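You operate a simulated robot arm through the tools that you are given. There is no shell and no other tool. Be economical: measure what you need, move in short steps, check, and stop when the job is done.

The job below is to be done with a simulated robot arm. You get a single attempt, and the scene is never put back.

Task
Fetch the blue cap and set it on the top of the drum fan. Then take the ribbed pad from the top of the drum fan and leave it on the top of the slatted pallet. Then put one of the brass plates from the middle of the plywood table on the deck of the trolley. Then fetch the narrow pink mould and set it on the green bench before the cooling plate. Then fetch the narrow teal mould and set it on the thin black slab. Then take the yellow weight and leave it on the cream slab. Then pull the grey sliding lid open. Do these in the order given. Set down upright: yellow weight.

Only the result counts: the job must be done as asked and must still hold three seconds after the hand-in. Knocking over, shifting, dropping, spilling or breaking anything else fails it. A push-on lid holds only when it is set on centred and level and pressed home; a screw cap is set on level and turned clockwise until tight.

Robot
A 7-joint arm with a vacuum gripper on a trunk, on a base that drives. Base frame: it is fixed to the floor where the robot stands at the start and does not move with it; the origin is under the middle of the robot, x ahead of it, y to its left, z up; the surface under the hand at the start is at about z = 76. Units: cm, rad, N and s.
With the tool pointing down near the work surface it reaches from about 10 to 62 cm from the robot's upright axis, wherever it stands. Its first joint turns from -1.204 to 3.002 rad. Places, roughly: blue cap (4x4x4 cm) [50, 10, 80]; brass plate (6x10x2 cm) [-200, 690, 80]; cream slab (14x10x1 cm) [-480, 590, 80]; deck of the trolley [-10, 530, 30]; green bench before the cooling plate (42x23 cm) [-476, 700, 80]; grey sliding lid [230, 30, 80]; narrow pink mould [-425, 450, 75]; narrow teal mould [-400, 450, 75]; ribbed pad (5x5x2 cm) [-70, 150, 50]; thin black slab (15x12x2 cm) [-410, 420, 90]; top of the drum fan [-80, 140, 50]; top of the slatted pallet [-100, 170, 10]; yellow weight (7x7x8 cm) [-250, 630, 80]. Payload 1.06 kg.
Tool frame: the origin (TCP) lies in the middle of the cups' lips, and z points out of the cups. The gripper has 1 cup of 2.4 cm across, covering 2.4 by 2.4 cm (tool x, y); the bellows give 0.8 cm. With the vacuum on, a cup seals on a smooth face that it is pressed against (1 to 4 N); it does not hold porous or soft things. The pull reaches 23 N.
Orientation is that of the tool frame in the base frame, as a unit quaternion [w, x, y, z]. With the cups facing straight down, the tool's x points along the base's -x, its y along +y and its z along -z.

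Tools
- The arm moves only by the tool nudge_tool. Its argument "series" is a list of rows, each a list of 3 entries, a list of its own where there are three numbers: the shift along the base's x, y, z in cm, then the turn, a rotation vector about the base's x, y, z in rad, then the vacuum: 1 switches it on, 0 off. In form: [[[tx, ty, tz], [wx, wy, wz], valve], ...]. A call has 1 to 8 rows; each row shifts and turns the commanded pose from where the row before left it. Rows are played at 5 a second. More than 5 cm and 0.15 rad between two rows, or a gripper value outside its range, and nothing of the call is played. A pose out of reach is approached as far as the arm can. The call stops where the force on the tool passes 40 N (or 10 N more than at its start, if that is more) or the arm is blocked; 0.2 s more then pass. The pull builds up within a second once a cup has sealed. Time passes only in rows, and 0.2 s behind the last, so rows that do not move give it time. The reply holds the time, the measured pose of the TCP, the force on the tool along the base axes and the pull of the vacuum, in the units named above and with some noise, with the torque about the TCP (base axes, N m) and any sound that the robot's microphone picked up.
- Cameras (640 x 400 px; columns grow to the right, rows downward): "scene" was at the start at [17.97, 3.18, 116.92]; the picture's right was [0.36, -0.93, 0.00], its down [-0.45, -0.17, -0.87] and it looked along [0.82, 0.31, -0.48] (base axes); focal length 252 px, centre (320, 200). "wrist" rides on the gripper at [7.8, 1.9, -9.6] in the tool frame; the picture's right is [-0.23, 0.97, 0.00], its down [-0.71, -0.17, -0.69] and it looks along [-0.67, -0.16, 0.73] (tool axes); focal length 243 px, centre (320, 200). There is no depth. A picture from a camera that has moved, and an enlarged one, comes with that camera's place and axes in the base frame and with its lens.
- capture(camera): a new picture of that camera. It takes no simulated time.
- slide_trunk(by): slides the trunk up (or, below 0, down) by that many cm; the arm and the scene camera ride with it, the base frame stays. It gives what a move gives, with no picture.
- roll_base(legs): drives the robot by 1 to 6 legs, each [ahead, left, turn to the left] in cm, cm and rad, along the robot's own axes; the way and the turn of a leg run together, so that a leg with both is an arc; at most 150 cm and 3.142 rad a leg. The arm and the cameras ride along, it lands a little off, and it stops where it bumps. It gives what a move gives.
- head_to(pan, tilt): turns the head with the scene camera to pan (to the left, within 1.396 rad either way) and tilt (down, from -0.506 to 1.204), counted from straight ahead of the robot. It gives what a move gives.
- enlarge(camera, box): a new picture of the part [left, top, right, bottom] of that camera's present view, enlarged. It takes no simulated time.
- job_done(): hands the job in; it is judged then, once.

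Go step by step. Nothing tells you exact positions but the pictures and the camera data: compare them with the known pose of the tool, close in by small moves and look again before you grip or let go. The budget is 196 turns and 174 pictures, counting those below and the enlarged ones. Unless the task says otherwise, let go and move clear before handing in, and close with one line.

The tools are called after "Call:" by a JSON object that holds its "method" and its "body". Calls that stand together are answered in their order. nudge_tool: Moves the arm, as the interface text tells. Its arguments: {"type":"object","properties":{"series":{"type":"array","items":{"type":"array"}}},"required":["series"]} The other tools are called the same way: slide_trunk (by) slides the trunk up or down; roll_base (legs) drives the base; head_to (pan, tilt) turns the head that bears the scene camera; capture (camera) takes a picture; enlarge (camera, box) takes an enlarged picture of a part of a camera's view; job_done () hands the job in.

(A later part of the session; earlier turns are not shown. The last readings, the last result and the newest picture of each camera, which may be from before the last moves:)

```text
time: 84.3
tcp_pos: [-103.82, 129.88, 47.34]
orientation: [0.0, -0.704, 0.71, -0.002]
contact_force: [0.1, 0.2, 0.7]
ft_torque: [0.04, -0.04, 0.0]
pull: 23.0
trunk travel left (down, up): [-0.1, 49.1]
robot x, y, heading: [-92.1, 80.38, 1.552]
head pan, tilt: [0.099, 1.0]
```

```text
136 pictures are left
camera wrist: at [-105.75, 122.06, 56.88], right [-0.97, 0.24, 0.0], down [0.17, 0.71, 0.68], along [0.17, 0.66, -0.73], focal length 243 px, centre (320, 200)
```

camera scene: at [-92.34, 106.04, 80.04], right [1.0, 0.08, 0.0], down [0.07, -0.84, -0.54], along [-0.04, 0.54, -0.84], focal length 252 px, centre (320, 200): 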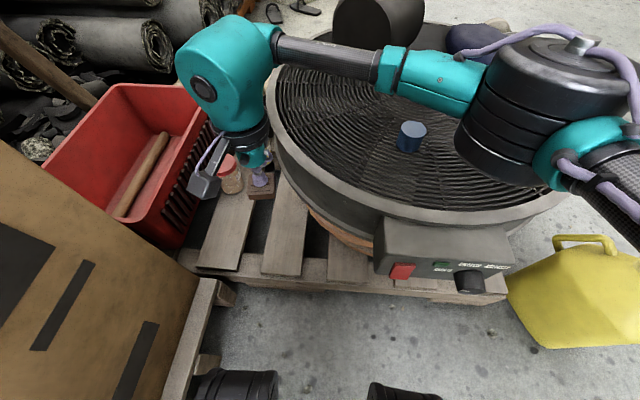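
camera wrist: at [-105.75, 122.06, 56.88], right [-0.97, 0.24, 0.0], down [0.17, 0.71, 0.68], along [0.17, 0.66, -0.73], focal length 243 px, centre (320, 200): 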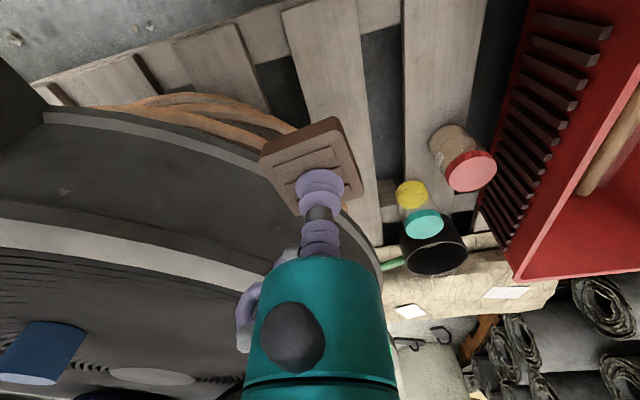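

The forearm would hit the fan if lowered further here. The east board of the pallet (≈[-52,178]) has clear space on the elbow side, so I'll lift and go back round there.

Call:
{"method": "nudge_tool", "body": {"series": [[[0, 0, 5], [0, 0, 0], 1], [[0, 0, 5], [0, 0, 0], 1], [[0, 0, 5], [0, 0, 0], 1], [[3, -3, 3], [0, 0, 0], 1], [[3, -4, 0], [0, 0, 0], 1], [[3, -4, 0], [0, 0, 0], 1], [[3, 0, 0], [0, 0, 0], 1]]}}

Call:
{"method": "slide_trunk", "body": {"by": 15}}

Call:
{"method": "roll_base", "body": {"legs": [[0, -102, 0], [5, 0, 0], [0, 0, 1.59]]}}

```text
refused: row 4 steps farther than a row can; nothing moved
```

```text
time: 86.1
tcp_pos: [-103.91, 129.96, 62.28]
orientation: [0.0, -0.705, 0.71, -0.003]
contact_force: [-0.2, 0.9, 0.1]
ft_torque: [0.0, 0.01, -0.02]
pull: 22.9
trunk travel left (down, up): [-15.1, 34.1]
robot x, y, heading: [-92.14, 80.61, 1.557]
head pan, tilt: [0.099, 1.0]
```

```text
time: 99.6
tcp_pos: [-41.6, 69.64, 62.23]
orientation: [-0.003, 1.0, 0.011, 0.001]
contact_force: [-0.8, -0.7, -0.1]
ft_torque: [0.03, 0.02, 0.01]
pull: 22.9
trunk travel left (down, up): [-15.1, 34.1]
robot x, y, heading: [7.39, 82.89, -3.134]
head pan, tilt: [0.099, 1.0]
```

Transit was fine. Now move right (north) to y≈160.

Call:
{"method": "roll_base", "body": {"legs": [[0, -77, 0]]}}

Call:
{"method": "head_to", "body": {"pan": 0.0, "tilt": 0.9}}

Call:
{"method": "capture", "body": {"camera": "scene"}}

Call:
{"method": "capture", "body": {"camera": "wrist"}}

```text
time: 106.8
tcp_pos: [-42.3, 148.19, 62.3]
orientation: [-0.002, 1.0, 0.009, 0.001]
contact_force: [0.6, -0.4, -1.2]
ft_torque: [-0.02, -0.02, -0.01]
pull: 23.3
trunk travel left (down, up): [-15.1, 34.1]
robot x, y, heading: [7.0, 161.09, -3.138]
head pan, tilt: [0.099, 1.0]
```

```text
time: 107.5
tcp_pos: [-42.25, 148.2, 62.37]
orientation: [-0.003, 1.0, 0.01, 0.001]
contact_force: [-1.2, 0.6, -0.1]
ft_torque: [-0.02, -0.02, -0.02]
pull: 23.2
trunk travel left (down, up): [-15.1, 34.1]
robot x, y, heading: [7.51, 161.2, -3.135]
head pan, tilt: [0.0, 0.901]
```

```text
135 pictures are left
camera scene: at [-15.0, 161.06, 95.69], right [-0.01, 1.0, 0.0], down [0.78, 0.0, -0.62], along [-0.62, 0.0, -0.78], focal length 252 px, centre (320, 200)
```

scene: 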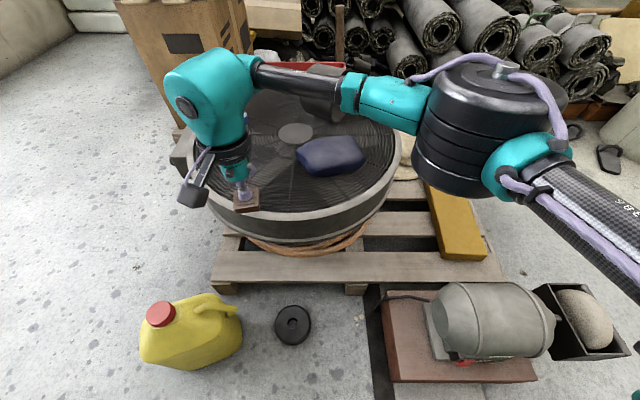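

```text
134 pictures are left
camera wrist: at [-34.39, 146.4, 71.82], right [-0.22, -0.98, 0.0], down [-0.71, 0.16, 0.68], along [-0.67, 0.15, -0.73], focal length 243 px, centre (320, 200)
```

wrist: 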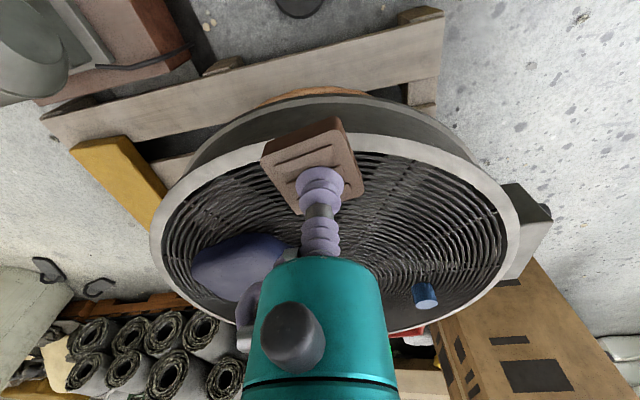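

Adjust the base slightly toward the target, then move the pad to above the east board around [-52,177].

Call:
{"method": "roll_base", "body": {"legs": [[4, 4, 0]]}}

Call:
{"method": "nudge_tool", "body": {"series": [[[1, 4.5, 0], [0, 0, 0], 1], [[1, 4.5, 0], [0, 0, 0], 1], [[0, 4.8, 0], [0, 0, 0], 1], [[0, 4.8, 0], [0, 0, 0], 1], [[-1, 4.8, 0], [0, 0, 0], 1], [[-1, 4.8, 0], [0, 0, 0], 1], [[-2.5, 4, 0], [0, 0, 0], 1], [[-2.5, 1.5, 0], [0, 0, 0], 1]]}}

Call:
{"method": "capture", "body": {"camera": "scene"}}

Call:
{"method": "capture", "body": {"camera": "wrist"}}

```text
time: 108.5
tcp_pos: [-46.33, 144.21, 62.22]
orientation: [-0.003, 1.0, 0.008, 0.001]
contact_force: [0.1, 0.0, -0.3]
ft_torque: [-0.02, 0.01, 0.04]
pull: 22.9
trunk travel left (down, up): [-15.1, 34.1]
robot x, y, heading: [2.99, 157.38, -3.139]
head pan, tilt: [0.0, 0.901]
```

```text
time: 110.3
tcp_pos: [-51.37, 178.12, 62.48]
orientation: [-0.003, 1.0, 0.01, 0.001]
contact_force: [0.2, -0.2, 0.2]
ft_torque: [-0.01, -0.04, -0.02]
pull: 22.8
trunk travel left (down, up): [-15.1, 34.1]
robot x, y, heading: [2.86, 157.49, -3.138]
head pan, tilt: [0.0, 0.901]
```

```text
133 pictures are left
camera scene: at [-19.07, 157.15, 95.69], right [-0.01, 1.0, 0.0], down [0.78, 0.0, -0.62], along [-0.62, 0.0, -0.78], focal length 252 px, centre (320, 200)
```

scene: 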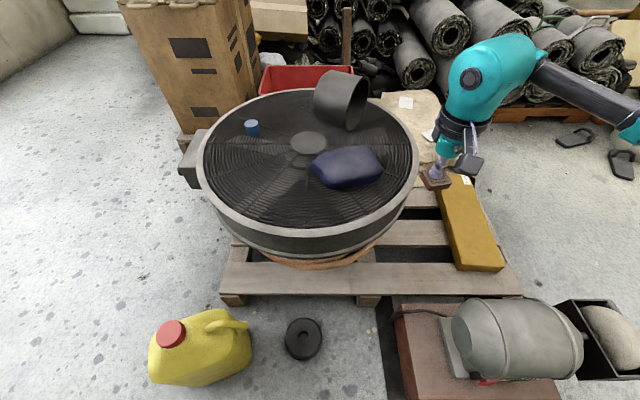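

```text
132 pictures are left
camera wrist: at [-43.52, 176.34, 72.01], right [-0.22, -0.98, -0.01], down [-0.71, 0.15, 0.68], along [-0.67, 0.15, -0.73], focal length 243 px, centre (320, 200)
```

wrist: 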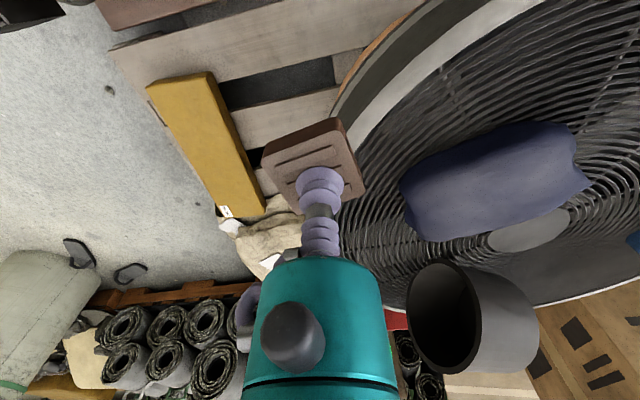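

Aligned over the east board. Lower trunk fully, then the arm.

Call:
{"method": "slide_trunk", "body": {"by": -15}}

Call:
{"method": "nudge_tool", "body": {"series": [[[0, 0, -4], [0, 0, 0], 1], [[0, 0, -4], [0, 0, 0], 1], [[0, 0, -4], [0, 0, 0], 1], [[0, 0, 0], [0, 0, 0], 1]]}}

Call:
{"method": "capture", "body": {"camera": "scene"}}

Call:
{"method": "capture", "body": {"camera": "wrist"}}

```text
time: 112.1
tcp_pos: [-51.38, 177.91, 47.39]
orientation: [-0.002, 1.0, 0.009, 0.0]
contact_force: [-1.1, 0.5, -0.1]
ft_torque: [0.0, 0.0, 0.0]
pull: 22.6
trunk travel left (down, up): [-0.1, 49.1]
robot x, y, heading: [2.85, 157.23, -3.139]
head pan, tilt: [0.0, 0.901]
```

```text
time: 113.1
tcp_pos: [-51.62, 178.38, 35.15]
orientation: [-0.003, 1.0, 0.009, 0.001]
contact_force: [0.0, -0.3, -0.6]
ft_torque: [0.01, 0.03, -0.03]
pull: 22.9
trunk travel left (down, up): [-0.1, 49.1]
robot x, y, heading: [2.83, 157.56, -3.142]
head pan, tilt: [0.0, 0.901]
```

```text
131 pictures are left
camera scene: at [-23.59, 157.13, 80.76], right [-0.01, 1.0, 0.0], down [0.78, 0.0, -0.62], along [-0.62, 0.0, -0.78], focal length 252 px, centre (320, 200)
```

scene: 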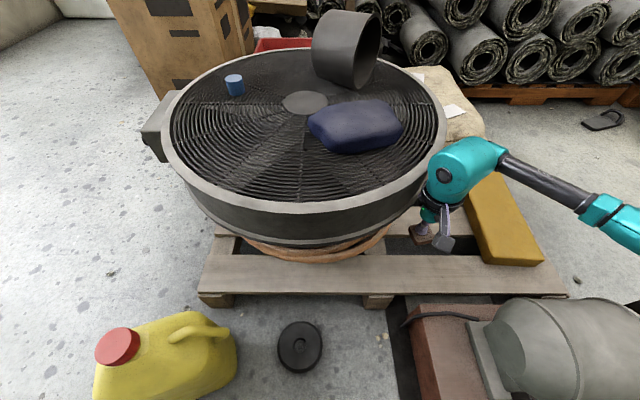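

```text
130 pictures are left
camera wrist: at [-43.69, 176.53, 44.76], right [-0.22, -0.98, -0.01], down [-0.71, 0.16, 0.68], along [-0.67, 0.15, -0.73], focal length 243 px, centre (320, 200)
```

wrist: 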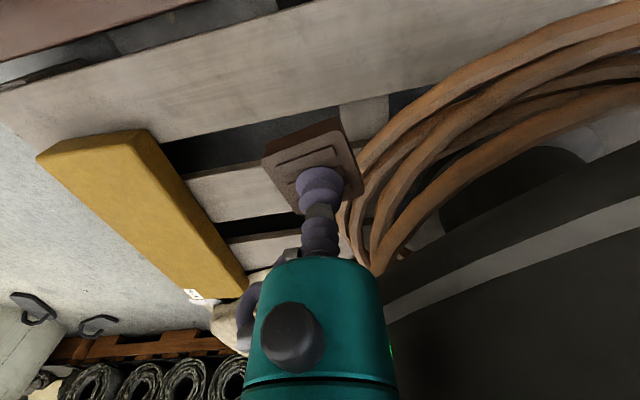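

The fan rim (r≈30 about [-76.7,154]) is close to the wrist; shift the target to y≈184 before going lower.

Call:
{"method": "nudge_tool", "body": {"series": [[[0.4, 3, 0], [0, 0, 0], 1], [[0.2, 2.8, 0], [0, 0, 0], 1], [[0, 0, -4], [0, 0, 0], 1], [[0, 0, -4], [0, 0, 0], 1], [[0, 0, -2], [0, 0, 0], 1], [[0, 0, 0], [0, 0, 0], 1]]}}

Call:
{"method": "capture", "body": {"camera": "scene"}}

Call:
{"method": "capture", "body": {"camera": "wrist"}}

```text
time: 114.5
tcp_pos: [-50.65, 184.12, 25.46]
orientation: [-0.002, 1.0, 0.009, 0.001]
contact_force: [0.7, 0.5, -1.3]
ft_torque: [0.01, 0.03, 0.0]
pull: 23.0
trunk travel left (down, up): [-0.1, 49.1]
robot x, y, heading: [2.79, 156.92, -3.136]
head pan, tilt: [0.0, 0.901]
```

```text
129 pictures are left
camera scene: at [-23.58, 157.13, 80.76], right [-0.01, 1.0, 0.0], down [0.78, 0.0, -0.62], along [-0.62, 0.0, -0.78], focal length 252 px, centre (320, 200)
```

scene: 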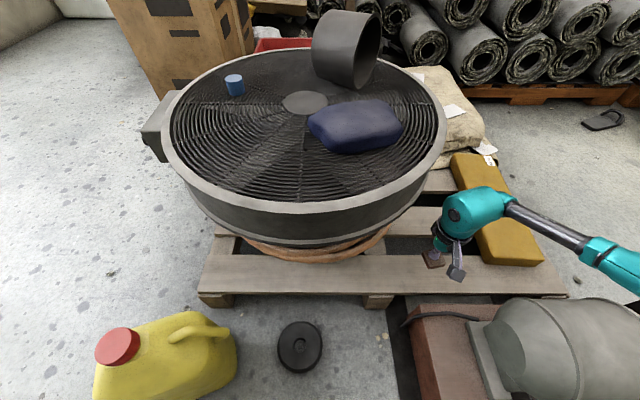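

```text
128 pictures are left
camera wrist: at [-42.73, 182.33, 34.96], right [-0.22, -0.98, 0.0], down [-0.71, 0.16, 0.68], along [-0.67, 0.15, -0.73], focal length 243 px, centre (320, 200)
```

wrist: 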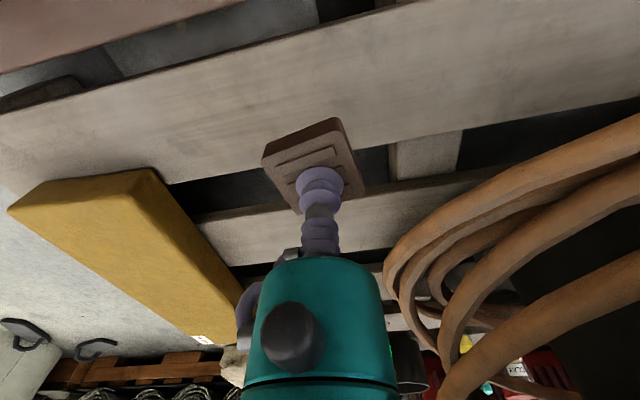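

Well aligned with the board. Continue down.

Call:
{"method": "nudge_tool", "body": {"series": [[[0.4, 0, -3], [0, 0, 0], 1], [[0, 0, -3], [0, 0, 0], 1], [[0, 0, 0], [0, 0, 0], 1]]}}

Call:
{"method": "capture", "body": {"camera": "wrist"}}

Call:
{"method": "enlarge", "body": {"camera": "scene", "box": [380, 180, 540, 300]}}

```text
time: 115.3
tcp_pos: [-50.32, 184.07, 19.32]
orientation: [-0.003, 1.0, 0.009, 0.002]
contact_force: [-0.7, 0.3, -0.8]
ft_torque: [-0.01, 0.0, 0.04]
pull: 23.0
trunk travel left (down, up): [-0.1, 49.1]
robot x, y, heading: [2.92, 157.28, -3.138]
head pan, tilt: [0.0, 0.901]
```

```text
127 pictures are left
camera wrist: at [-42.44, 182.28, 28.9], right [-0.22, -0.98, -0.01], down [-0.71, 0.16, 0.68], along [-0.67, 0.15, -0.73], focal length 243 px, centre (320, 200)
```

wrist: 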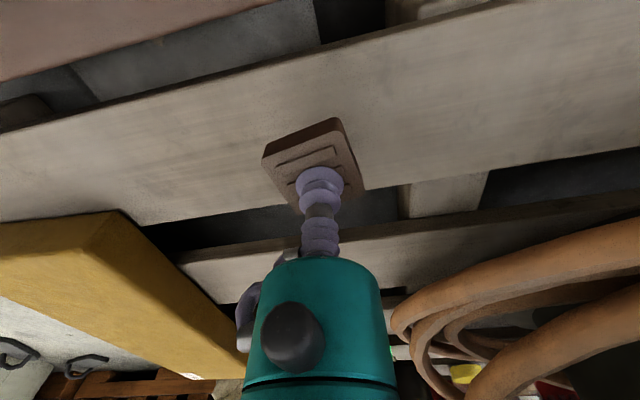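

```text
3.33 times, centred on (460, 240) of scene
camera zoom: at [-23.58, 157.13, 80.76], right [-0.01, 1.0, 0.0], down [0.78, 0.0, -0.62], along [-0.62, 0.0, -0.78], focal length 840 px, centre (-147, 67)
```

zoom: 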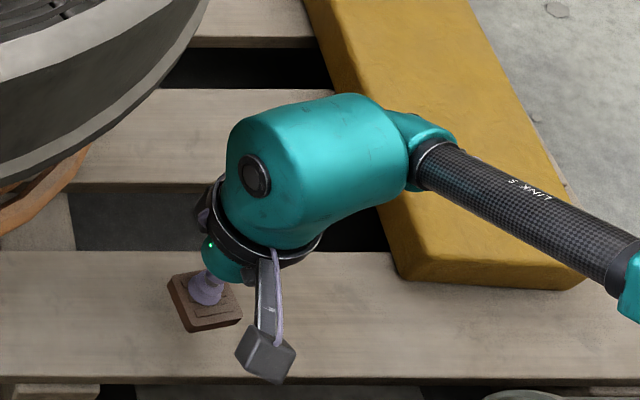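

Call:
{"method": "nudge_tool", "body": {"series": [[[0, 0, -1], [0, 0, 0], 1], [[0, 0, -0.6], [0, 0, 0], 1], [[0, 0, -0.4], [0, 0, 0], 1], [[0, 0, 0], [0, 0, 0], 1]]}}

Call:
{"method": "capture", "body": {"camera": "wrist"}}

```text
time: 116.3
tcp_pos: [-50.11, 184.01, 17.38]
orientation: [-0.002, 1.0, 0.009, 0.001]
contact_force: [0.5, -0.2, 0.3]
ft_torque: [0.01, 0.01, -0.02]
pull: 22.5
trunk travel left (down, up): [-0.1, 49.1]
robot x, y, heading: [2.95, 157.21, -3.136]
head pan, tilt: [0.0, 0.901]
```

```text
125 pictures are left
camera wrist: at [-42.35, 182.12, 26.88], right [-0.22, -0.98, -0.01], down [-0.71, 0.16, 0.68], along [-0.67, 0.15, -0.73], focal length 243 px, centre (320, 200)
```

wrist: 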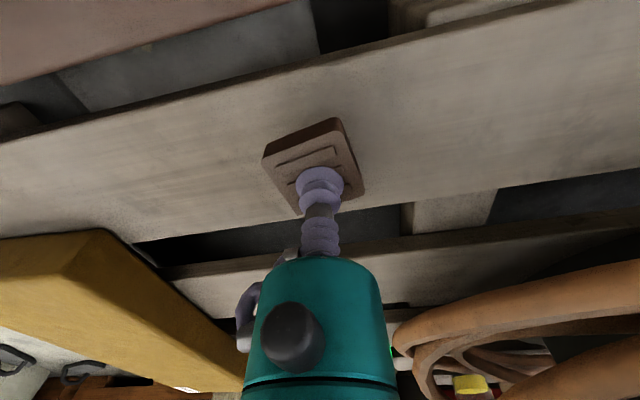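

Call:
{"method": "nudge_tool", "body": {"series": [[[0, 0, -0.5], [0, 0, 0], 1], [[0, 0, -0.3], [0, 0, 0], 1], [[0, 0, -0.3], [0, 0, 0], 1], [[0, 0, 0], [0, 0, 0], 1]]}}

```text
time: 117.3
tcp_pos: [-50.29, 183.82, 16.36]
orientation: [-0.001, 1.0, 0.009, 0.001]
contact_force: [0.0, -0.3, -0.4]
ft_torque: [-0.01, -0.04, 0.02]
pull: 23.2
trunk travel left (down, up): [-0.1, 49.1]
robot x, y, heading: [3.18, 157.48, -3.138]
head pan, tilt: [0.0, 0.901]
```

Call:
{"method": "nudge_tool", "body": {"series": [[[0, 0, -0.3], [0, 0, 0], 1], [[0, 0, -0.3], [0, 0, 0], 1], [[0, 0, 0], [0, 0, 0], 1]]}}

```text
time: 118.1
tcp_pos: [-50.3, 183.78, 15.61]
orientation: [-0.003, 1.0, 0.009, 0.001]
contact_force: [-0.7, -0.8, -0.8]
ft_torque: [0.02, -0.01, -0.01]
pull: 22.4
trunk travel left (down, up): [-0.1, 49.1]
robot x, y, heading: [3.24, 157.13, -3.139]
head pan, tilt: [0.0, 0.901]
```

Call:
{"method": "nudge_tool", "body": {"series": [[[0, 0, -0.3], [0, 0, 0], 1], [[0, 0, -0.3], [0, 0, 0], 1], [[0, 0, 0], [0, 0, 0], 1]]}}

Call:
{"method": "enlarge", "body": {"camera": "wrist", "box": [220, 90, 420, 230]}}

```text
time: 118.9
tcp_pos: [-50.33, 183.7, 15.01]
orientation: [-0.002, 1.0, 0.009, 0.001]
contact_force: [2.9, -1.1, 6.6]
ft_torque: [-0.09, 0.04, 0.03]
pull: 23.7
trunk travel left (down, up): [-0.1, 49.1]
robot x, y, heading: [2.48, 157.29, -3.134]
head pan, tilt: [0.0, 0.901]
```

```text
2.86 times, centred on (320, 160) of wrist
camera zoom: at [-42.48, 181.96, 24.51], right [-0.22, -0.98, 0.0], down [-0.71, 0.16, 0.68], along [-0.67, 0.15, -0.73], focal length 693 px, centre (320, 314)
```

zoom: 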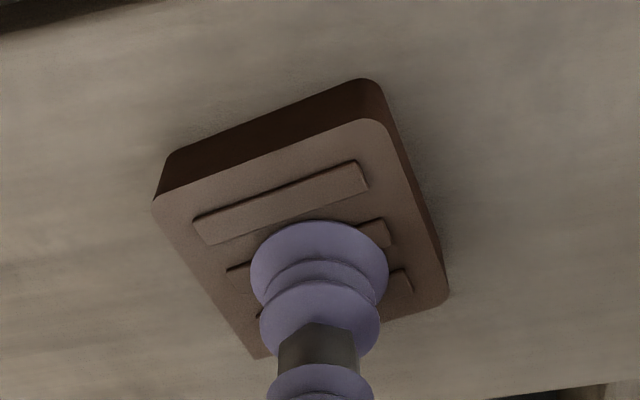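

Contact made and the pad is well inside the board. Release and rise straight up.

Call:
{"method": "nudge_tool", "body": {"series": [[[0, 0, 0], [0, 0, 0], 0], [[0, 0, 0], [0, 0, 0], 0], [[0, 0, 0], [0, 0, 0], 0], [[0, 0, 0], [0, 0, 0], 0], [[0, 0, 1], [0, 0, 0], 0], [[0, 0, 3], [0, 0, 0], 0], [[0, 0, 4], [0, 0, 0], 0]]}}

Call:
{"method": "capture", "body": {"camera": "wrist"}}

```text
time: 120.5
tcp_pos: [-50.46, 184.01, 23.25]
orientation: [-0.003, 1.0, 0.009, 0.002]
contact_force: [-0.2, -0.1, 0.8]
ft_torque: [0.01, 0.0, 0.03]
pull: 0.1
trunk travel left (down, up): [-0.1, 49.1]
robot x, y, heading: [3.23, 157.39, -3.136]
head pan, tilt: [0.0, 0.901]
```

```text
123 pictures are left
camera wrist: at [-42.56, 182.1, 32.86], right [-0.22, -0.98, -0.01], down [-0.71, 0.16, 0.68], along [-0.67, 0.15, -0.73], focal length 243 px, centre (320, 200)
```

wrist: 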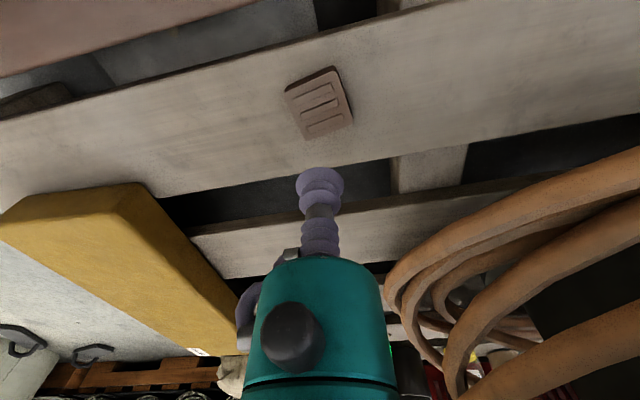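

Pad placed. Raise the arm, retract, raise the trunk.

Call:
{"method": "nudge_tool", "body": {"series": [[[0, 0, 5], [0, 0, 0], 0], [[0, 0, 5], [0, 0, 0], 0], [[0, 0, 5], [0, 0, 0], 0], [[0, 0, 5], [0, 0, 0], 0], [[0, 0, 5], [0, 0, 0], 0]]}}

Call:
{"method": "slide_trunk", "body": {"by": 32}}

Call:
{"method": "roll_base", "body": {"legs": [[-25, 0, 0]]}}

Call:
{"method": "nudge_tool", "body": {"series": [[[4.5, -1, 0], [0, 0, 0], 0], [[4.5, -2, 0], [0, 0, 0], 0], [[4.5, -2, 0], [0, 0, 0], 0], [[4.5, -2, 0], [0, 0, 0], 0], [[4.5, -2, 0], [0, 0, 0], 0]]}}

Call:
{"method": "head_to", "body": {"pan": 0, "tilt": 0.5}}

Call:
{"method": "capture", "body": {"camera": "scene"}}

```text
time: 121.7
tcp_pos: [-50.0, 183.95, 48.33]
orientation: [-0.002, 1.0, 0.009, 0.001]
contact_force: [0.4, 0.1, -1.1]
ft_torque: [-0.01, -0.01, 0.03]
pull: 0.1
trunk travel left (down, up): [-0.1, 49.1]
robot x, y, heading: [3.05, 157.09, -3.133]
head pan, tilt: [0.0, 0.901]
```

```text
time: 124.9
tcp_pos: [-50.28, 183.78, 79.97]
orientation: [-0.002, 1.0, 0.009, 0.002]
contact_force: [-0.5, 0.6, 0.6]
ft_torque: [-0.03, 0.0, 0.01]
pull: 0.0
trunk travel left (down, up): [-32.1, 17.1]
robot x, y, heading: [2.88, 157.37, -3.137]
head pan, tilt: [0.0, 0.901]
```

```text
time: 126.7
tcp_pos: [-25.47, 183.75, 80.07]
orientation: [-0.003, 1.0, 0.011, 0.002]
contact_force: [0.4, -0.2, 0.1]
ft_torque: [0.01, 0.02, 0.0]
pull: 0.0
trunk travel left (down, up): [-32.1, 17.1]
robot x, y, heading: [28.05, 157.46, -3.135]
head pan, tilt: [0.0, 0.901]
```

```text
time: 127.9
tcp_pos: [-3.01, 174.79, 80.13]
orientation: [-0.003, 1.0, 0.012, 0.001]
contact_force: [0.7, -0.9, 0.1]
ft_torque: [-0.02, -0.02, -0.01]
pull: 0.1
trunk travel left (down, up): [-32.1, 17.1]
robot x, y, heading: [27.64, 157.46, -3.134]
head pan, tilt: [0.0, 0.901]
```

```text
time: 128.8
tcp_pos: [-3.16, 174.78, 79.99]
orientation: [-0.003, 1.0, 0.011, 0.001]
contact_force: [-0.1, -0.1, -0.4]
ft_torque: [-0.01, 0.03, 0.02]
pull: 0.1
trunk travel left (down, up): [-32.1, 17.1]
robot x, y, heading: [27.6, 157.62, -3.134]
head pan, tilt: [0.0, 0.499]
```

```text
122 pictures are left
camera scene: at [8.95, 157.26, 116.58], right [-0.01, 1.0, 0.0], down [0.48, 0.0, -0.88], along [-0.88, -0.01, -0.48], focal length 252 px, centre (320, 200)
```

scene: 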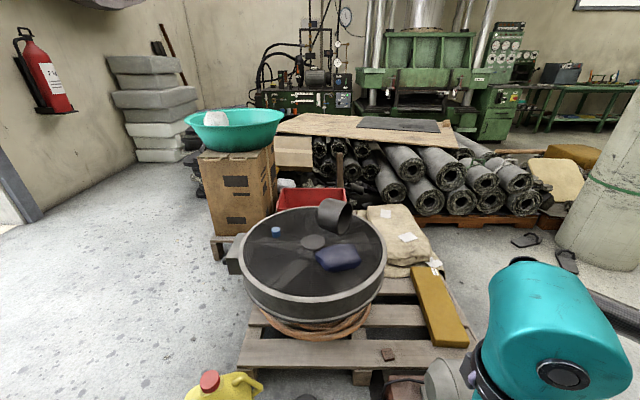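

Both placed. Now turn to face north and look at the route to the plywood table and trolley.

Call:
{"method": "roll_base", "body": {"legs": [[0, 0, -1.57]]}}

Call:
{"method": "head_to", "body": {"pan": 0.3, "tilt": 0.25}}

Call:
{"method": "capture", "body": {"camera": "scene"}}

```text
time: 133.0
tcp_pos: [45.0, 188.54, 80.12]
orientation: [-0.002, 0.716, -0.699, 0.002]
contact_force: [-0.9, -0.4, 0.2]
ft_torque: [0.0, -0.03, 0.0]
pull: 0.1
trunk travel left (down, up): [-32.1, 17.1]
robot x, y, heading: [28.01, 157.44, 1.583]
head pan, tilt: [0.0, 0.499]
```

```text
time: 133.8
tcp_pos: [44.96, 188.54, 80.12]
orientation: [-0.001, 0.715, -0.699, 0.002]
contact_force: [-0.9, 0.5, -0.5]
ft_torque: [0.01, 0.03, 0.0]
pull: 0.1
trunk travel left (down, up): [-32.1, 17.1]
robot x, y, heading: [27.96, 157.4, 1.582]
head pan, tilt: [0.3, 0.25]
```

```text
121 pictures are left
camera scene: at [24.78, 176.03, 118.89], right [0.95, 0.31, 0.0], down [0.08, -0.24, -0.97], along [-0.3, 0.92, -0.25], focal length 252 px, centre (320, 200)
```

scene: 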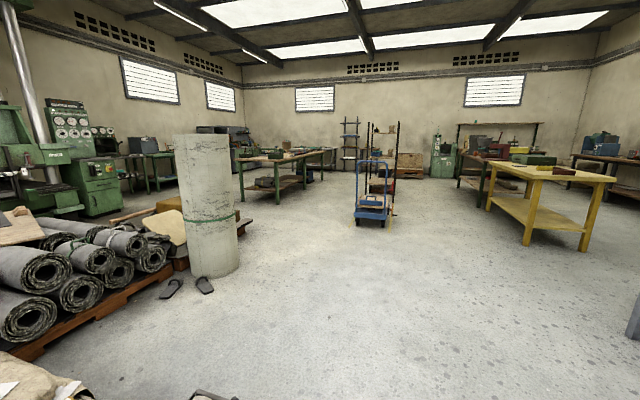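

Trolley at ~[-10,525], plywood table spans x −255..−190, y 567..850. Drive north then along its east side.

Call:
{"method": "roll_base", "body": {"legs": [[140, 0, 0], [65, 0, 0], [80, 118, 0], [122, 0, 0], [122, 0, 0]]}}

Call:
{"method": "head_to", "body": {"pan": 1.3, "tilt": 0.4}}

Call:
{"method": "capture", "body": {"camera": "scene"}}

```text
time: 165.4
tcp_pos: [-79.6, 713.57, 79.89]
orientation: [-0.002, 0.71, -0.704, 0.002]
contact_force: [-0.1, -0.1, 0.0]
ft_torque: [0.01, -0.02, 0.03]
pull: 0.1
trunk travel left (down, up): [-32.1, 17.1]
robot x, y, heading: [-97.22, 682.78, 1.568]
head pan, tilt: [0.3, 0.25]
```

```text
time: 166.7
tcp_pos: [-79.7, 713.56, 80.06]
orientation: [0.0, 0.711, -0.704, 0.003]
contact_force: [0.5, 0.0, 0.3]
ft_torque: [0.04, -0.02, 0.03]
pull: 0.0
trunk travel left (down, up): [-32.1, 17.1]
robot x, y, heading: [-97.22, 682.63, 1.567]
head pan, tilt: [1.3, 0.4]
```

```text
120 pictures are left
camera scene: at [-106.23, 695.0, 117.5], right [0.27, 0.96, 0.0], down [0.37, -0.11, -0.92], along [-0.89, 0.25, -0.39], focal length 252 px, centre (320, 200)
```

scene: 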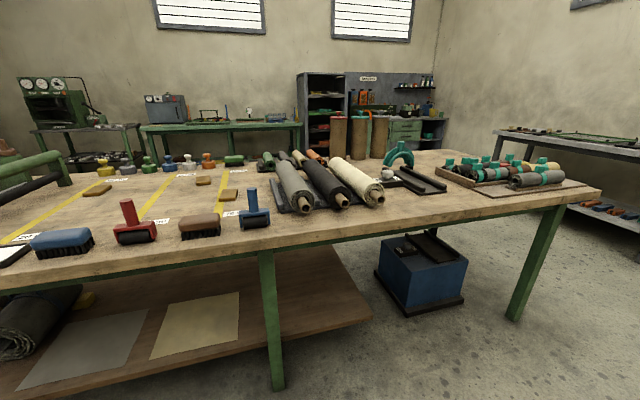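

Call:
{"method": "enlarge", "body": {"camera": "scene", "box": [0, 130, 280, 280]}}

Call:
{"method": "head_to", "body": {"pan": 1.39, "tilt": 0.5}}

Call:
{"method": "capture", "body": {"camera": "scene"}}

```text
2.29 times, centred on (140, 205) of scene
camera zoom: at [-106.23, 695.0, 117.5], right [0.27, 0.96, 0.0], down [0.37, -0.11, -0.92], along [-0.89, 0.25, -0.39], focal length 576 px, centre (731, 189)
```

zoom: 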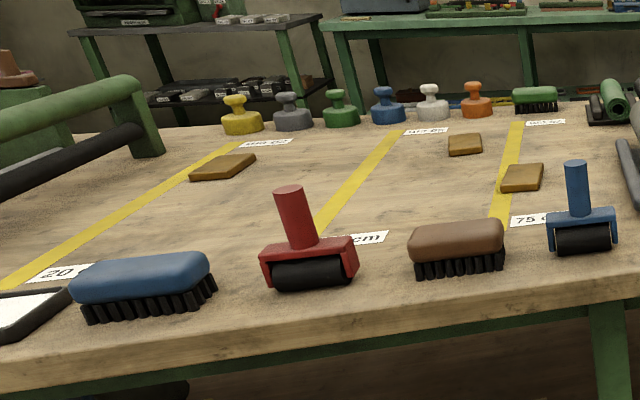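

```text
time: 167.3
tcp_pos: [-79.53, 713.57, 80.12]
orientation: [-0.001, 0.711, -0.703, 0.003]
contact_force: [0.0, -0.1, 0.2]
ft_torque: [0.02, -0.04, 0.0]
pull: 0.0
trunk travel left (down, up): [-32.1, 17.1]
robot x, y, heading: [-97.34, 683.03, 1.566]
head pan, tilt: [1.389, 0.499]
```

```text
118 pictures are left
camera scene: at [-106.25, 694.16, 116.59], right [0.18, 0.98, 0.0], down [0.47, -0.09, -0.88], along [-0.86, 0.16, -0.48], focal length 252 px, centre (320, 200)
```

scene: 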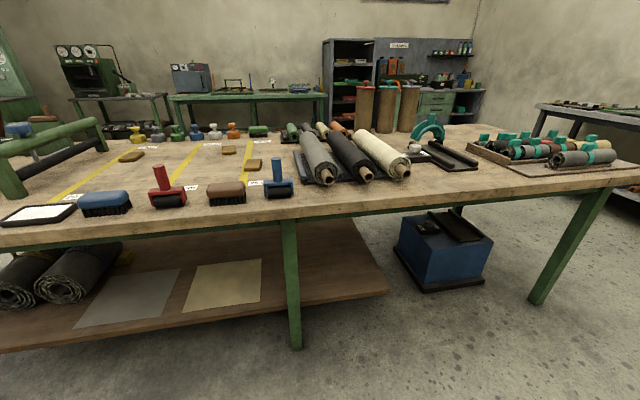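

Three brass plates; the nearest is at about [-212,685]. Turn to face the table, raise the trunk, and approach.

Call:
{"method": "slide_trunk", "body": {"by": 16.5}}

Call:
{"method": "roll_base", "body": {"legs": [[0, 0, 1.57], [42, 0, 0]]}}

Call:
{"method": "head_to", "body": {"pan": 0, "tilt": 0.65}}

Call:
{"method": "capture", "body": {"camera": "scene"}}

Call:
{"method": "capture", "body": {"camera": "wrist"}}

```text
time: 169.2
tcp_pos: [-79.65, 713.61, 96.57]
orientation: [-0.001, 0.711, -0.704, 0.003]
contact_force: [-0.2, -0.7, 0.4]
ft_torque: [-0.04, 0.0, -0.02]
pull: 0.0
trunk travel left (down, up): [-48.6, 0.6]
robot x, y, heading: [-97.11, 682.91, 1.566]
head pan, tilt: [1.389, 0.499]
```

```text
time: 175.7
tcp_pos: [-171.19, 697.99, 96.56]
orientation: [-0.002, 1.0, 0.022, 0.001]
contact_force: [-0.8, -1.1, 0.2]
ft_torque: [-0.04, -0.02, 0.01]
pull: 0.0
trunk travel left (down, up): [-48.6, 0.6]
robot x, y, heading: [-139.76, 681.68, -3.115]
head pan, tilt: [1.389, 0.499]
```

```text
time: 177.2
tcp_pos: [-171.26, 698.08, 96.66]
orientation: [-0.002, 1.0, 0.022, 0.001]
contact_force: [0.4, -0.2, 0.9]
ft_torque: [-0.06, -0.02, 0.01]
pull: 0.1
trunk travel left (down, up): [-48.6, 0.6]
robot x, y, heading: [-140.14, 681.29, -3.109]
head pan, tilt: [0.0, 0.649]
```

```text
117 pictures are left
camera scene: at [-149.44, 681.15, 133.28], right [-0.03, 1.0, 0.0], down [0.6, 0.02, -0.8], along [-0.8, -0.02, -0.6], focal length 252 px, centre (320, 200)
```

scene: 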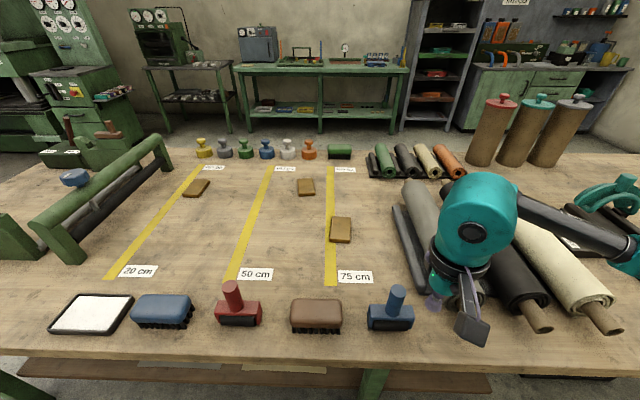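

```text
116 pictures are left
camera wrist: at [-163.29, 696.47, 106.11], right [-0.19, -0.98, 0.0], down [-0.72, 0.14, 0.68], along [-0.67, 0.14, -0.73], focal length 243 px, centre (320, 200)
```

wrist: 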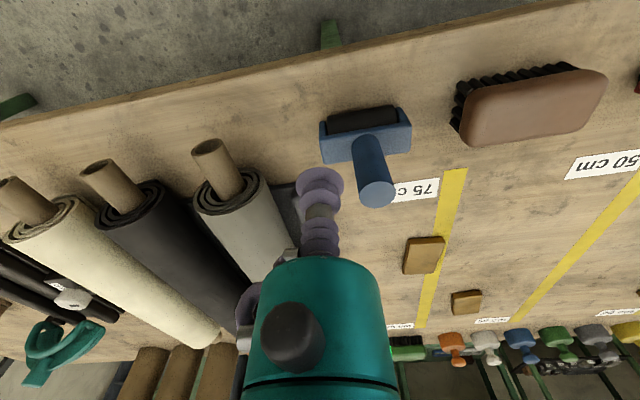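

Brass plate at ≈[-207.7,685.3,78]. Advance 10 cm, then move the tool over it.

Call:
{"method": "roll_base", "body": {"legs": [[10, 0, 0]]}}

Call:
{"method": "nudge_tool", "body": {"series": [[[-4.5, -2, 0], [0, 0, 0], 0], [[-4.5, -2, 0], [0, 0, 0], 0], [[-4.5, -2, 0], [0, 0, 0], 0], [[-4.5, -2, 0], [0, 0, 0], 0], [[-4.5, -2, 0], [0, 0, 0], 0], [[-4, -2, 0], [0, 0, 0], 0]]}}

Call:
{"method": "capture", "body": {"camera": "wrist"}}

Call:
{"method": "capture", "body": {"camera": "scene"}}

```text
time: 178.4
tcp_pos: [-180.86, 697.99, 96.64]
orientation: [-0.002, 1.0, 0.021, 0.002]
contact_force: [-0.9, -0.5, -0.5]
ft_torque: [0.0, 0.0, 0.02]
pull: 0.0
trunk travel left (down, up): [-48.6, 0.6]
robot x, y, heading: [-149.62, 681.21, -3.112]
head pan, tilt: [0.0, 0.649]
```

```text
time: 179.8
tcp_pos: [-207.1, 685.46, 96.64]
orientation: [-0.003, 1.0, 0.024, -0.002]
contact_force: [0.0, 0.2, 0.7]
ft_torque: [0.06, 0.07, -0.01]
pull: 0.1
trunk travel left (down, up): [-48.6, 0.6]
robot x, y, heading: [-149.67, 680.83, -3.113]
head pan, tilt: [0.0, 0.649]
```

```text
115 pictures are left
camera wrist: at [-199.03, 683.88, 106.17], right [-0.19, -0.98, -0.01], down [-0.71, 0.13, 0.69], along [-0.67, 0.13, -0.73], focal length 243 px, centre (320, 200)
```

wrist: 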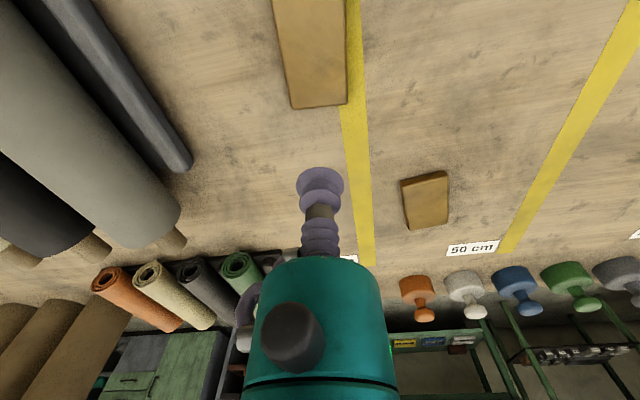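

```text
114 pictures are left
camera scene: at [-159.03, 680.57, 133.28], right [-0.03, 1.0, 0.0], down [0.6, 0.02, -0.8], along [-0.8, -0.02, -0.6], focal length 252 px, centre (320, 200)
```

scene: 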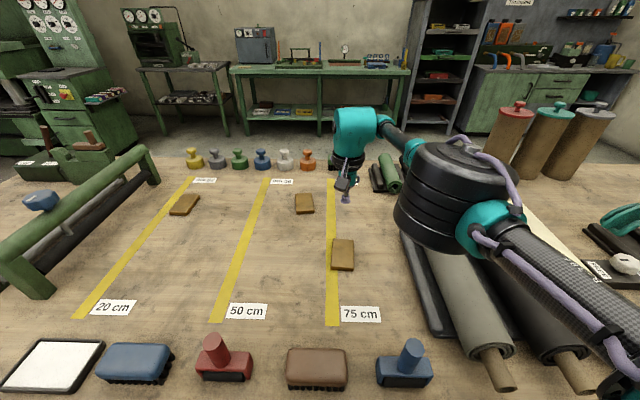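

Call:
{"method": "nudge_tool", "body": {"series": [[[0.5, 0.4, -4], [0, 0, 0], 0], [[0, 0, -4], [0, 0, 0], 0], [[0, 0, -4], [0, 0, 0], 0], [[0, 0, 0], [0, 0, 0], 0]]}}

Call:
{"method": "capture", "body": {"camera": "wrist"}}

Call:
{"method": "enlarge", "body": {"camera": "scene", "box": [280, 180, 420, 290]}}

```text
time: 180.8
tcp_pos: [-204.55, 686.04, 84.79]
orientation: [-0.002, 1.0, 0.022, 0.001]
contact_force: [0.4, -0.6, -0.2]
ft_torque: [0.01, 0.0, 0.0]
pull: 0.1
out of reach, approached as far as the arm can: row 2, 3
trunk travel left (down, up): [-48.6, 0.6]
robot x, y, heading: [-149.71, 681.2, -3.116]
head pan, tilt: [0.0, 0.649]
```

```text
113 pictures are left
camera wrist: at [-196.72, 684.42, 94.36], right [-0.2, -0.98, 0.0], down [-0.72, 0.14, 0.68], along [-0.67, 0.14, -0.73], focal length 243 px, centre (320, 200)
```

wrist: 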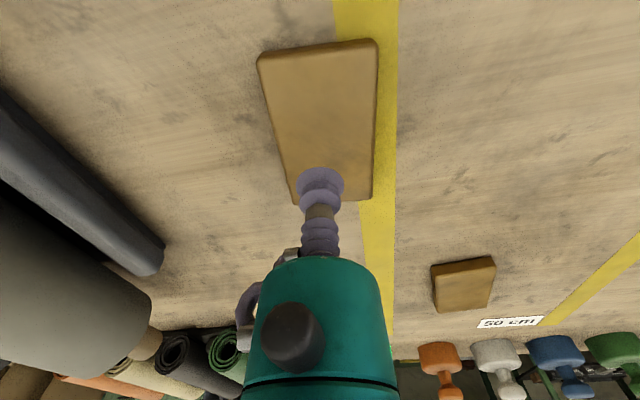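

```text
3.64 times, centred on (350, 235) of scene
camera zoom: at [-159.09, 680.88, 133.28], right [-0.03, 1.0, 0.0], down [0.6, 0.02, -0.8], along [-0.8, -0.02, -0.6], focal length 917 px, centre (211, 73)
```

zoom: 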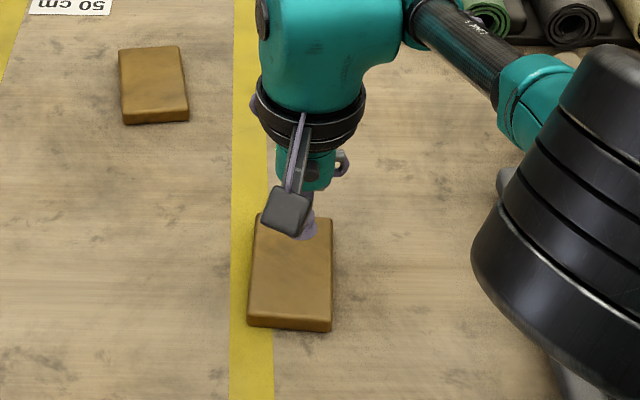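

The plate's top is at about z 80.8, centred ≈[-204.6,685.7] — the tool is right above. Lower with the trunk to preserve reach.

Call:
{"method": "slide_trunk", "body": {"by": -3}}

```text
time: 181.5
tcp_pos: [-204.63, 686.19, 82.22]
orientation: [-0.002, 1.0, 0.02, 0.001]
contact_force: [-0.3, -0.1, -0.6]
ft_torque: [0.0, -0.02, 0.0]
pull: 0.1
trunk travel left (down, up): [-45.6, 3.6]
robot x, y, heading: [-149.64, 681.37, -3.112]
head pan, tilt: [0.0, 0.649]
```

Call:
{"method": "nudge_tool", "body": {"series": [[[0, -0.3, -0.6], [0, 0, 0], 1], [[0, 0, -0.4], [0, 0, 0], 1], [[0, 0, -0.3], [0, 0, 0], 1], [[0, 0, 0], [0, 0, 0], 1]]}}

```text
time: 182.5
tcp_pos: [-204.76, 686.04, 80.93]
orientation: [-0.002, 1.0, 0.019, -0.001]
contact_force: [-1.4, 10.3, 21.2]
ft_torque: [-0.17, 0.01, -0.03]
pull: 23.0
trunk travel left (down, up): [-45.6, 3.6]
robot x, y, heading: [-149.59, 681.13, -3.116]
head pan, tilt: [0.0, 0.649]
```

Sealed. Lift.

Call:
{"method": "nudge_tool", "body": {"series": [[[0, 0, 0.8], [0, 0, 0], 1], [[0, 0, 2], [0, 0, 0], 1], [[0, 0, 3], [0, 0, 0], 1], [[0, 0, 3], [0, 0, 0], 1], [[0, 0, 3], [0, 0, 0], 1], [[0, 0, 3], [0, 0, 0], 1]]}}

Call:
{"method": "capture", "body": {"camera": "scene"}}

```text
time: 183.9
tcp_pos: [-204.84, 685.69, 95.42]
orientation: [-0.003, 1.0, 0.022, 0.001]
contact_force: [-0.2, 1.2, -8.5]
ft_torque: [0.07, 0.03, -0.01]
pull: 22.9
trunk travel left (down, up): [-45.6, 3.6]
robot x, y, heading: [-149.26, 681.1, -3.114]
head pan, tilt: [0.0, 0.649]
```

```text
111 pictures are left
camera scene: at [-162.27, 680.8, 130.12], right [-0.03, 1.0, 0.0], down [0.6, 0.02, -0.8], along [-0.8, -0.02, -0.6], focal length 252 px, centre (320, 200)
```

scene: 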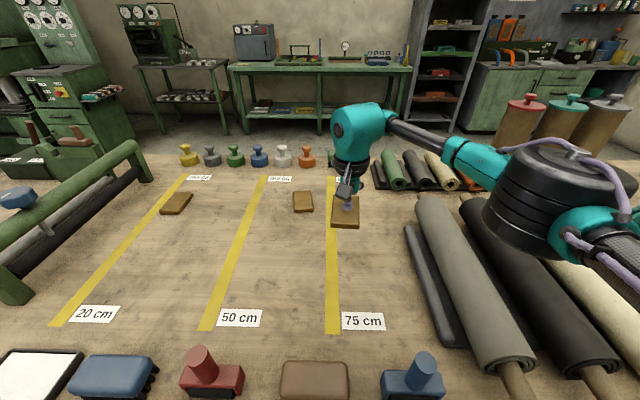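

Held (≈8.5 N weight). Back away from the table and turn south to look at the trolley.

Call:
{"method": "roll_base", "body": {"legs": [[-55, 0, 0], [0, 0, 1.57]]}}

Call:
{"method": "head_to", "body": {"pan": 0.4, "tilt": 0.5}}

Call:
{"method": "capture", "body": {"camera": "scene"}}

```text
time: 191.0
tcp_pos: [-98.34, 626.92, 95.47]
orientation: [-0.002, 0.673, 0.74, -0.001]
contact_force: [0.1, 0.2, -8.4]
ft_torque: [-0.02, 0.05, -0.02]
pull: 22.9
trunk travel left (down, up): [-45.6, 3.6]
robot x, y, heading: [-96.72, 682.53, -1.487]
head pan, tilt: [0.0, 0.649]
```

```text
time: 191.8
tcp_pos: [-98.34, 626.95, 95.28]
orientation: [-0.004, 0.672, 0.74, -0.001]
contact_force: [0.0, -0.4, -7.9]
ft_torque: [-0.02, 0.02, -0.03]
pull: 22.6
trunk travel left (down, up): [-45.6, 3.6]
robot x, y, heading: [-97.27, 682.08, -1.487]
head pan, tilt: [0.4, 0.499]
```

```text
110 pictures are left
camera scene: at [-92.49, 670.37, 131.45], right [-0.89, -0.46, 0.0], down [-0.22, 0.42, -0.88], along [0.41, -0.78, -0.48], focal length 252 px, centre (320, 200)
```

scene: 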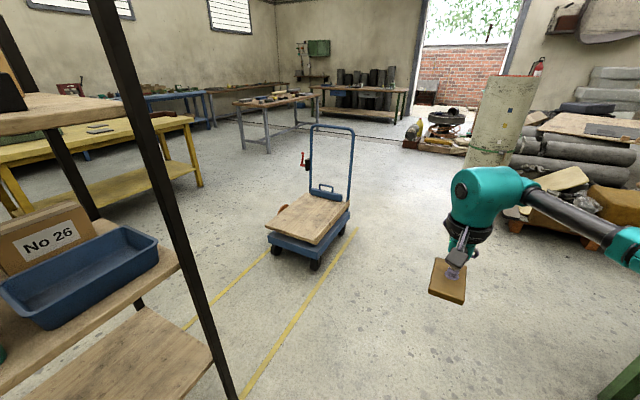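

Call:
{"method": "enlarge", "body": {"camera": "scene", "box": [240, 120, 380, 280]}}

```text
2.50 times, centred on (310, 200) of scene
camera zoom: at [-92.49, 670.37, 131.45], right [-0.89, -0.46, 0.0], down [-0.22, 0.42, -0.88], along [0.41, -0.78, -0.48], focal length 630 px, centre (345, 200)
```

zoom: 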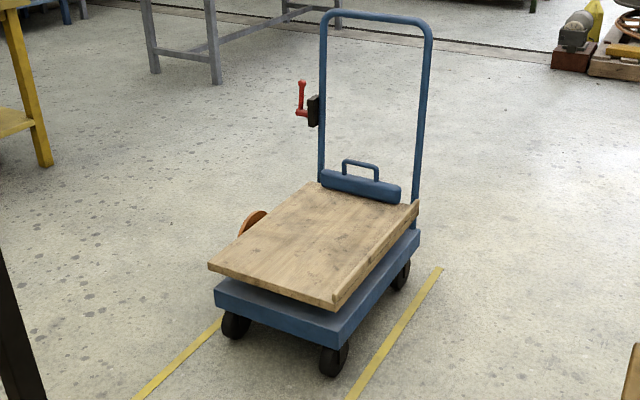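

Deck spans x −30..9, y 498..557. I'll approach from its NW corner, heading SE so the elbow side is clear.

Call:
{"method": "roll_base", "body": {"legs": [[60, 0, 0], [40, 31, 0], [0, 0, 0.72]]}}

Call:
{"method": "head_to", "body": {"pan": 0.0, "tilt": 0.9}}

Call:
{"method": "capture", "body": {"camera": "scene"}}

Call:
{"method": "capture", "body": {"camera": "wrist"}}

```text
time: 199.9
tcp_pos: [-25.72, 541.68, 95.39]
orientation: [-0.003, 0.383, 0.924, -0.002]
contact_force: [-0.4, -1.0, -8.5]
ft_torque: [-0.06, -0.01, -0.01]
pull: 23.2
trunk travel left (down, up): [-45.6, 3.6]
robot x, y, heading: [-59.75, 585.28, -0.798]
head pan, tilt: [0.4, 0.499]
```

```text
time: 200.8
tcp_pos: [-25.82, 541.55, 95.32]
orientation: [-0.003, 0.382, 0.924, -0.002]
contact_force: [-0.6, 0.1, -7.4]
ft_torque: [-0.07, 0.01, -0.01]
pull: 22.8
trunk travel left (down, up): [-45.6, 3.6]
robot x, y, heading: [-59.77, 585.56, -0.797]
head pan, tilt: [0.0, 0.901]
```

```text
108 pictures are left
camera scene: at [-51.98, 577.0, 128.07], right [-0.72, -0.7, 0.0], down [-0.55, 0.56, -0.62], along [0.43, -0.44, -0.78], focal length 252 px, centre (320, 200)
```

scene: 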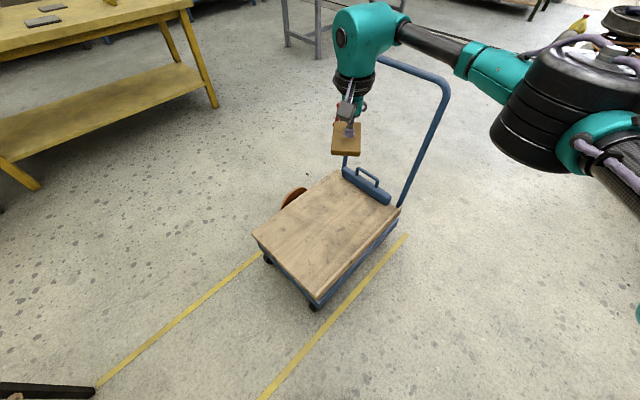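

```text
107 pictures are left
camera wrist: at [-29.86, 548.49, 104.93], right [0.85, 0.52, -0.01], down [0.38, -0.62, 0.68], along [0.35, -0.59, -0.73], focal length 243 px, centre (320, 200)
```

wrist: 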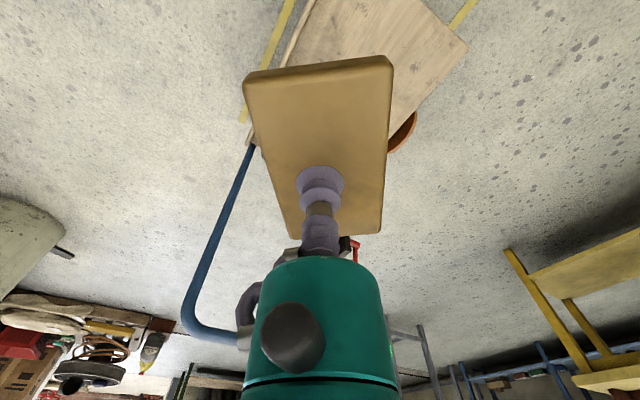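

Advance 6 cm, centre the plate over the deck near [-18,545], lower the trunk.

Call:
{"method": "roll_base", "body": {"legs": [[6, 0, 0]]}}

Call:
{"method": "nudge_tool", "body": {"series": [[[2, 3.8, 0], [0, 0, 0], 1], [[2, 3.8, 0], [0, 0, 0], 1], [[0, 0, 0], [0, 0, 0], 1]]}}

Call:
{"method": "slide_trunk", "body": {"by": -44}}

Call:
{"method": "capture", "body": {"camera": "scene"}}

Call:
{"method": "capture", "body": {"camera": "wrist"}}

```text
time: 201.8
tcp_pos: [-21.29, 537.29, 95.4]
orientation: [-0.002, 0.383, 0.924, -0.002]
contact_force: [0.5, -0.4, -8.0]
ft_torque: [-0.03, 0.01, 0.01]
pull: 23.2
trunk travel left (down, up): [-45.6, 3.6]
robot x, y, heading: [-55.45, 581.48, -0.798]
head pan, tilt: [0.0, 0.901]
```

```text
time: 202.6
tcp_pos: [-17.25, 544.81, 95.34]
orientation: [-0.001, 0.383, 0.924, -0.002]
contact_force: [-0.1, 0.6, -8.9]
ft_torque: [0.01, 0.0, 0.0]
pull: 23.1
trunk travel left (down, up): [-45.6, 3.6]
robot x, y, heading: [-56.06, 581.06, -0.797]
head pan, tilt: [0.0, 0.901]
```

```text
refused: -44 is not a number from -40 to 40
```

```text
106 pictures are left
camera scene: at [-47.78, 572.65, 128.06], right [-0.72, -0.7, 0.0], down [-0.55, 0.56, -0.62], along [0.43, -0.44, -0.78], focal length 252 px, centre (320, 200)
```

scene: 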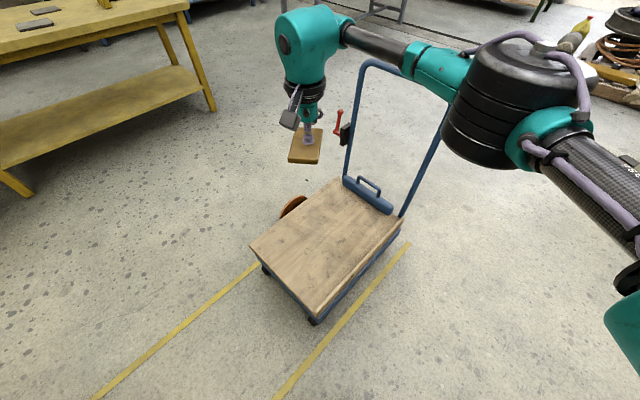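

```text
105 pictures are left
camera wrist: at [-21.35, 551.79, 104.99], right [0.85, 0.52, -0.01], down [0.38, -0.62, 0.68], along [0.35, -0.59, -0.73], focal length 243 px, centre (320, 200)
```

wrist: 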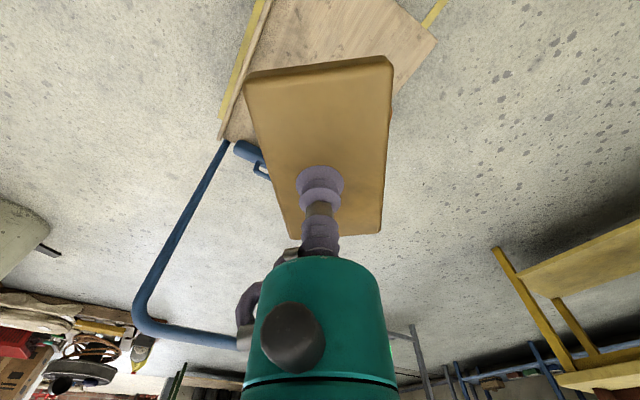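

Call:
{"method": "slide_trunk", "body": {"by": -38}}

Call:
{"method": "capture", "body": {"camera": "scene"}}

Call:
{"method": "capture", "body": {"camera": "wrist"}}

```text
time: 206.2
tcp_pos: [-17.47, 544.87, 57.45]
orientation: [-0.002, 0.382, 0.924, -0.002]
contact_force: [0.3, -0.7, -7.5]
ft_torque: [-0.07, 0.0, -0.01]
pull: 22.4
trunk travel left (down, up): [-7.6, 41.6]
robot x, y, heading: [-55.66, 580.99, -0.8]
head pan, tilt: [0.0, 0.901]
```

```text
104 pictures are left
camera scene: at [-38.57, 563.26, 87.07], right [-0.72, -0.7, 0.0], down [-0.55, 0.56, -0.62], along [0.43, -0.44, -0.78], focal length 252 px, centre (320, 200)
```

scene: 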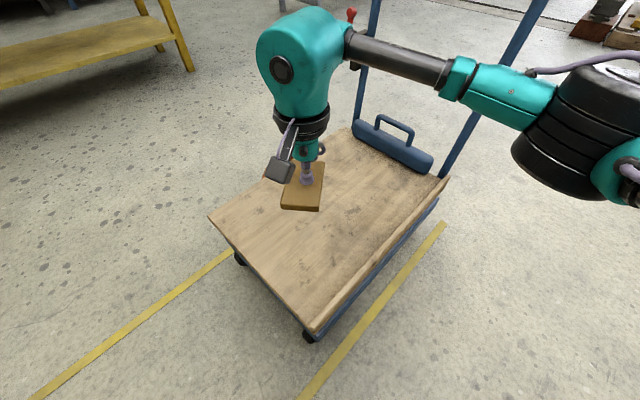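

```text
103 pictures are left
camera wrist: at [-21.63, 551.82, 66.96], right [0.85, 0.52, -0.01], down [0.38, -0.62, 0.68], along [0.35, -0.59, -0.73], focal length 243 px, centre (320, 200)
```

wrist: 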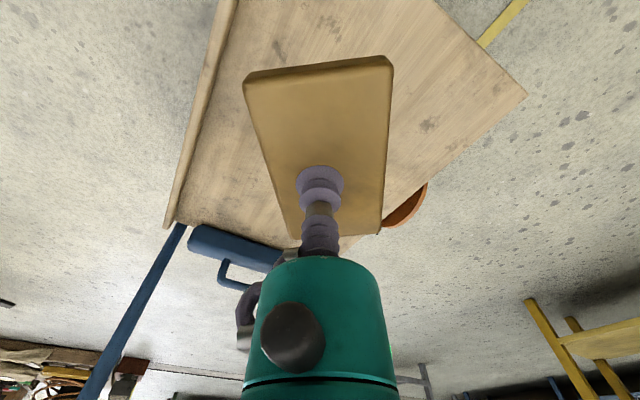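

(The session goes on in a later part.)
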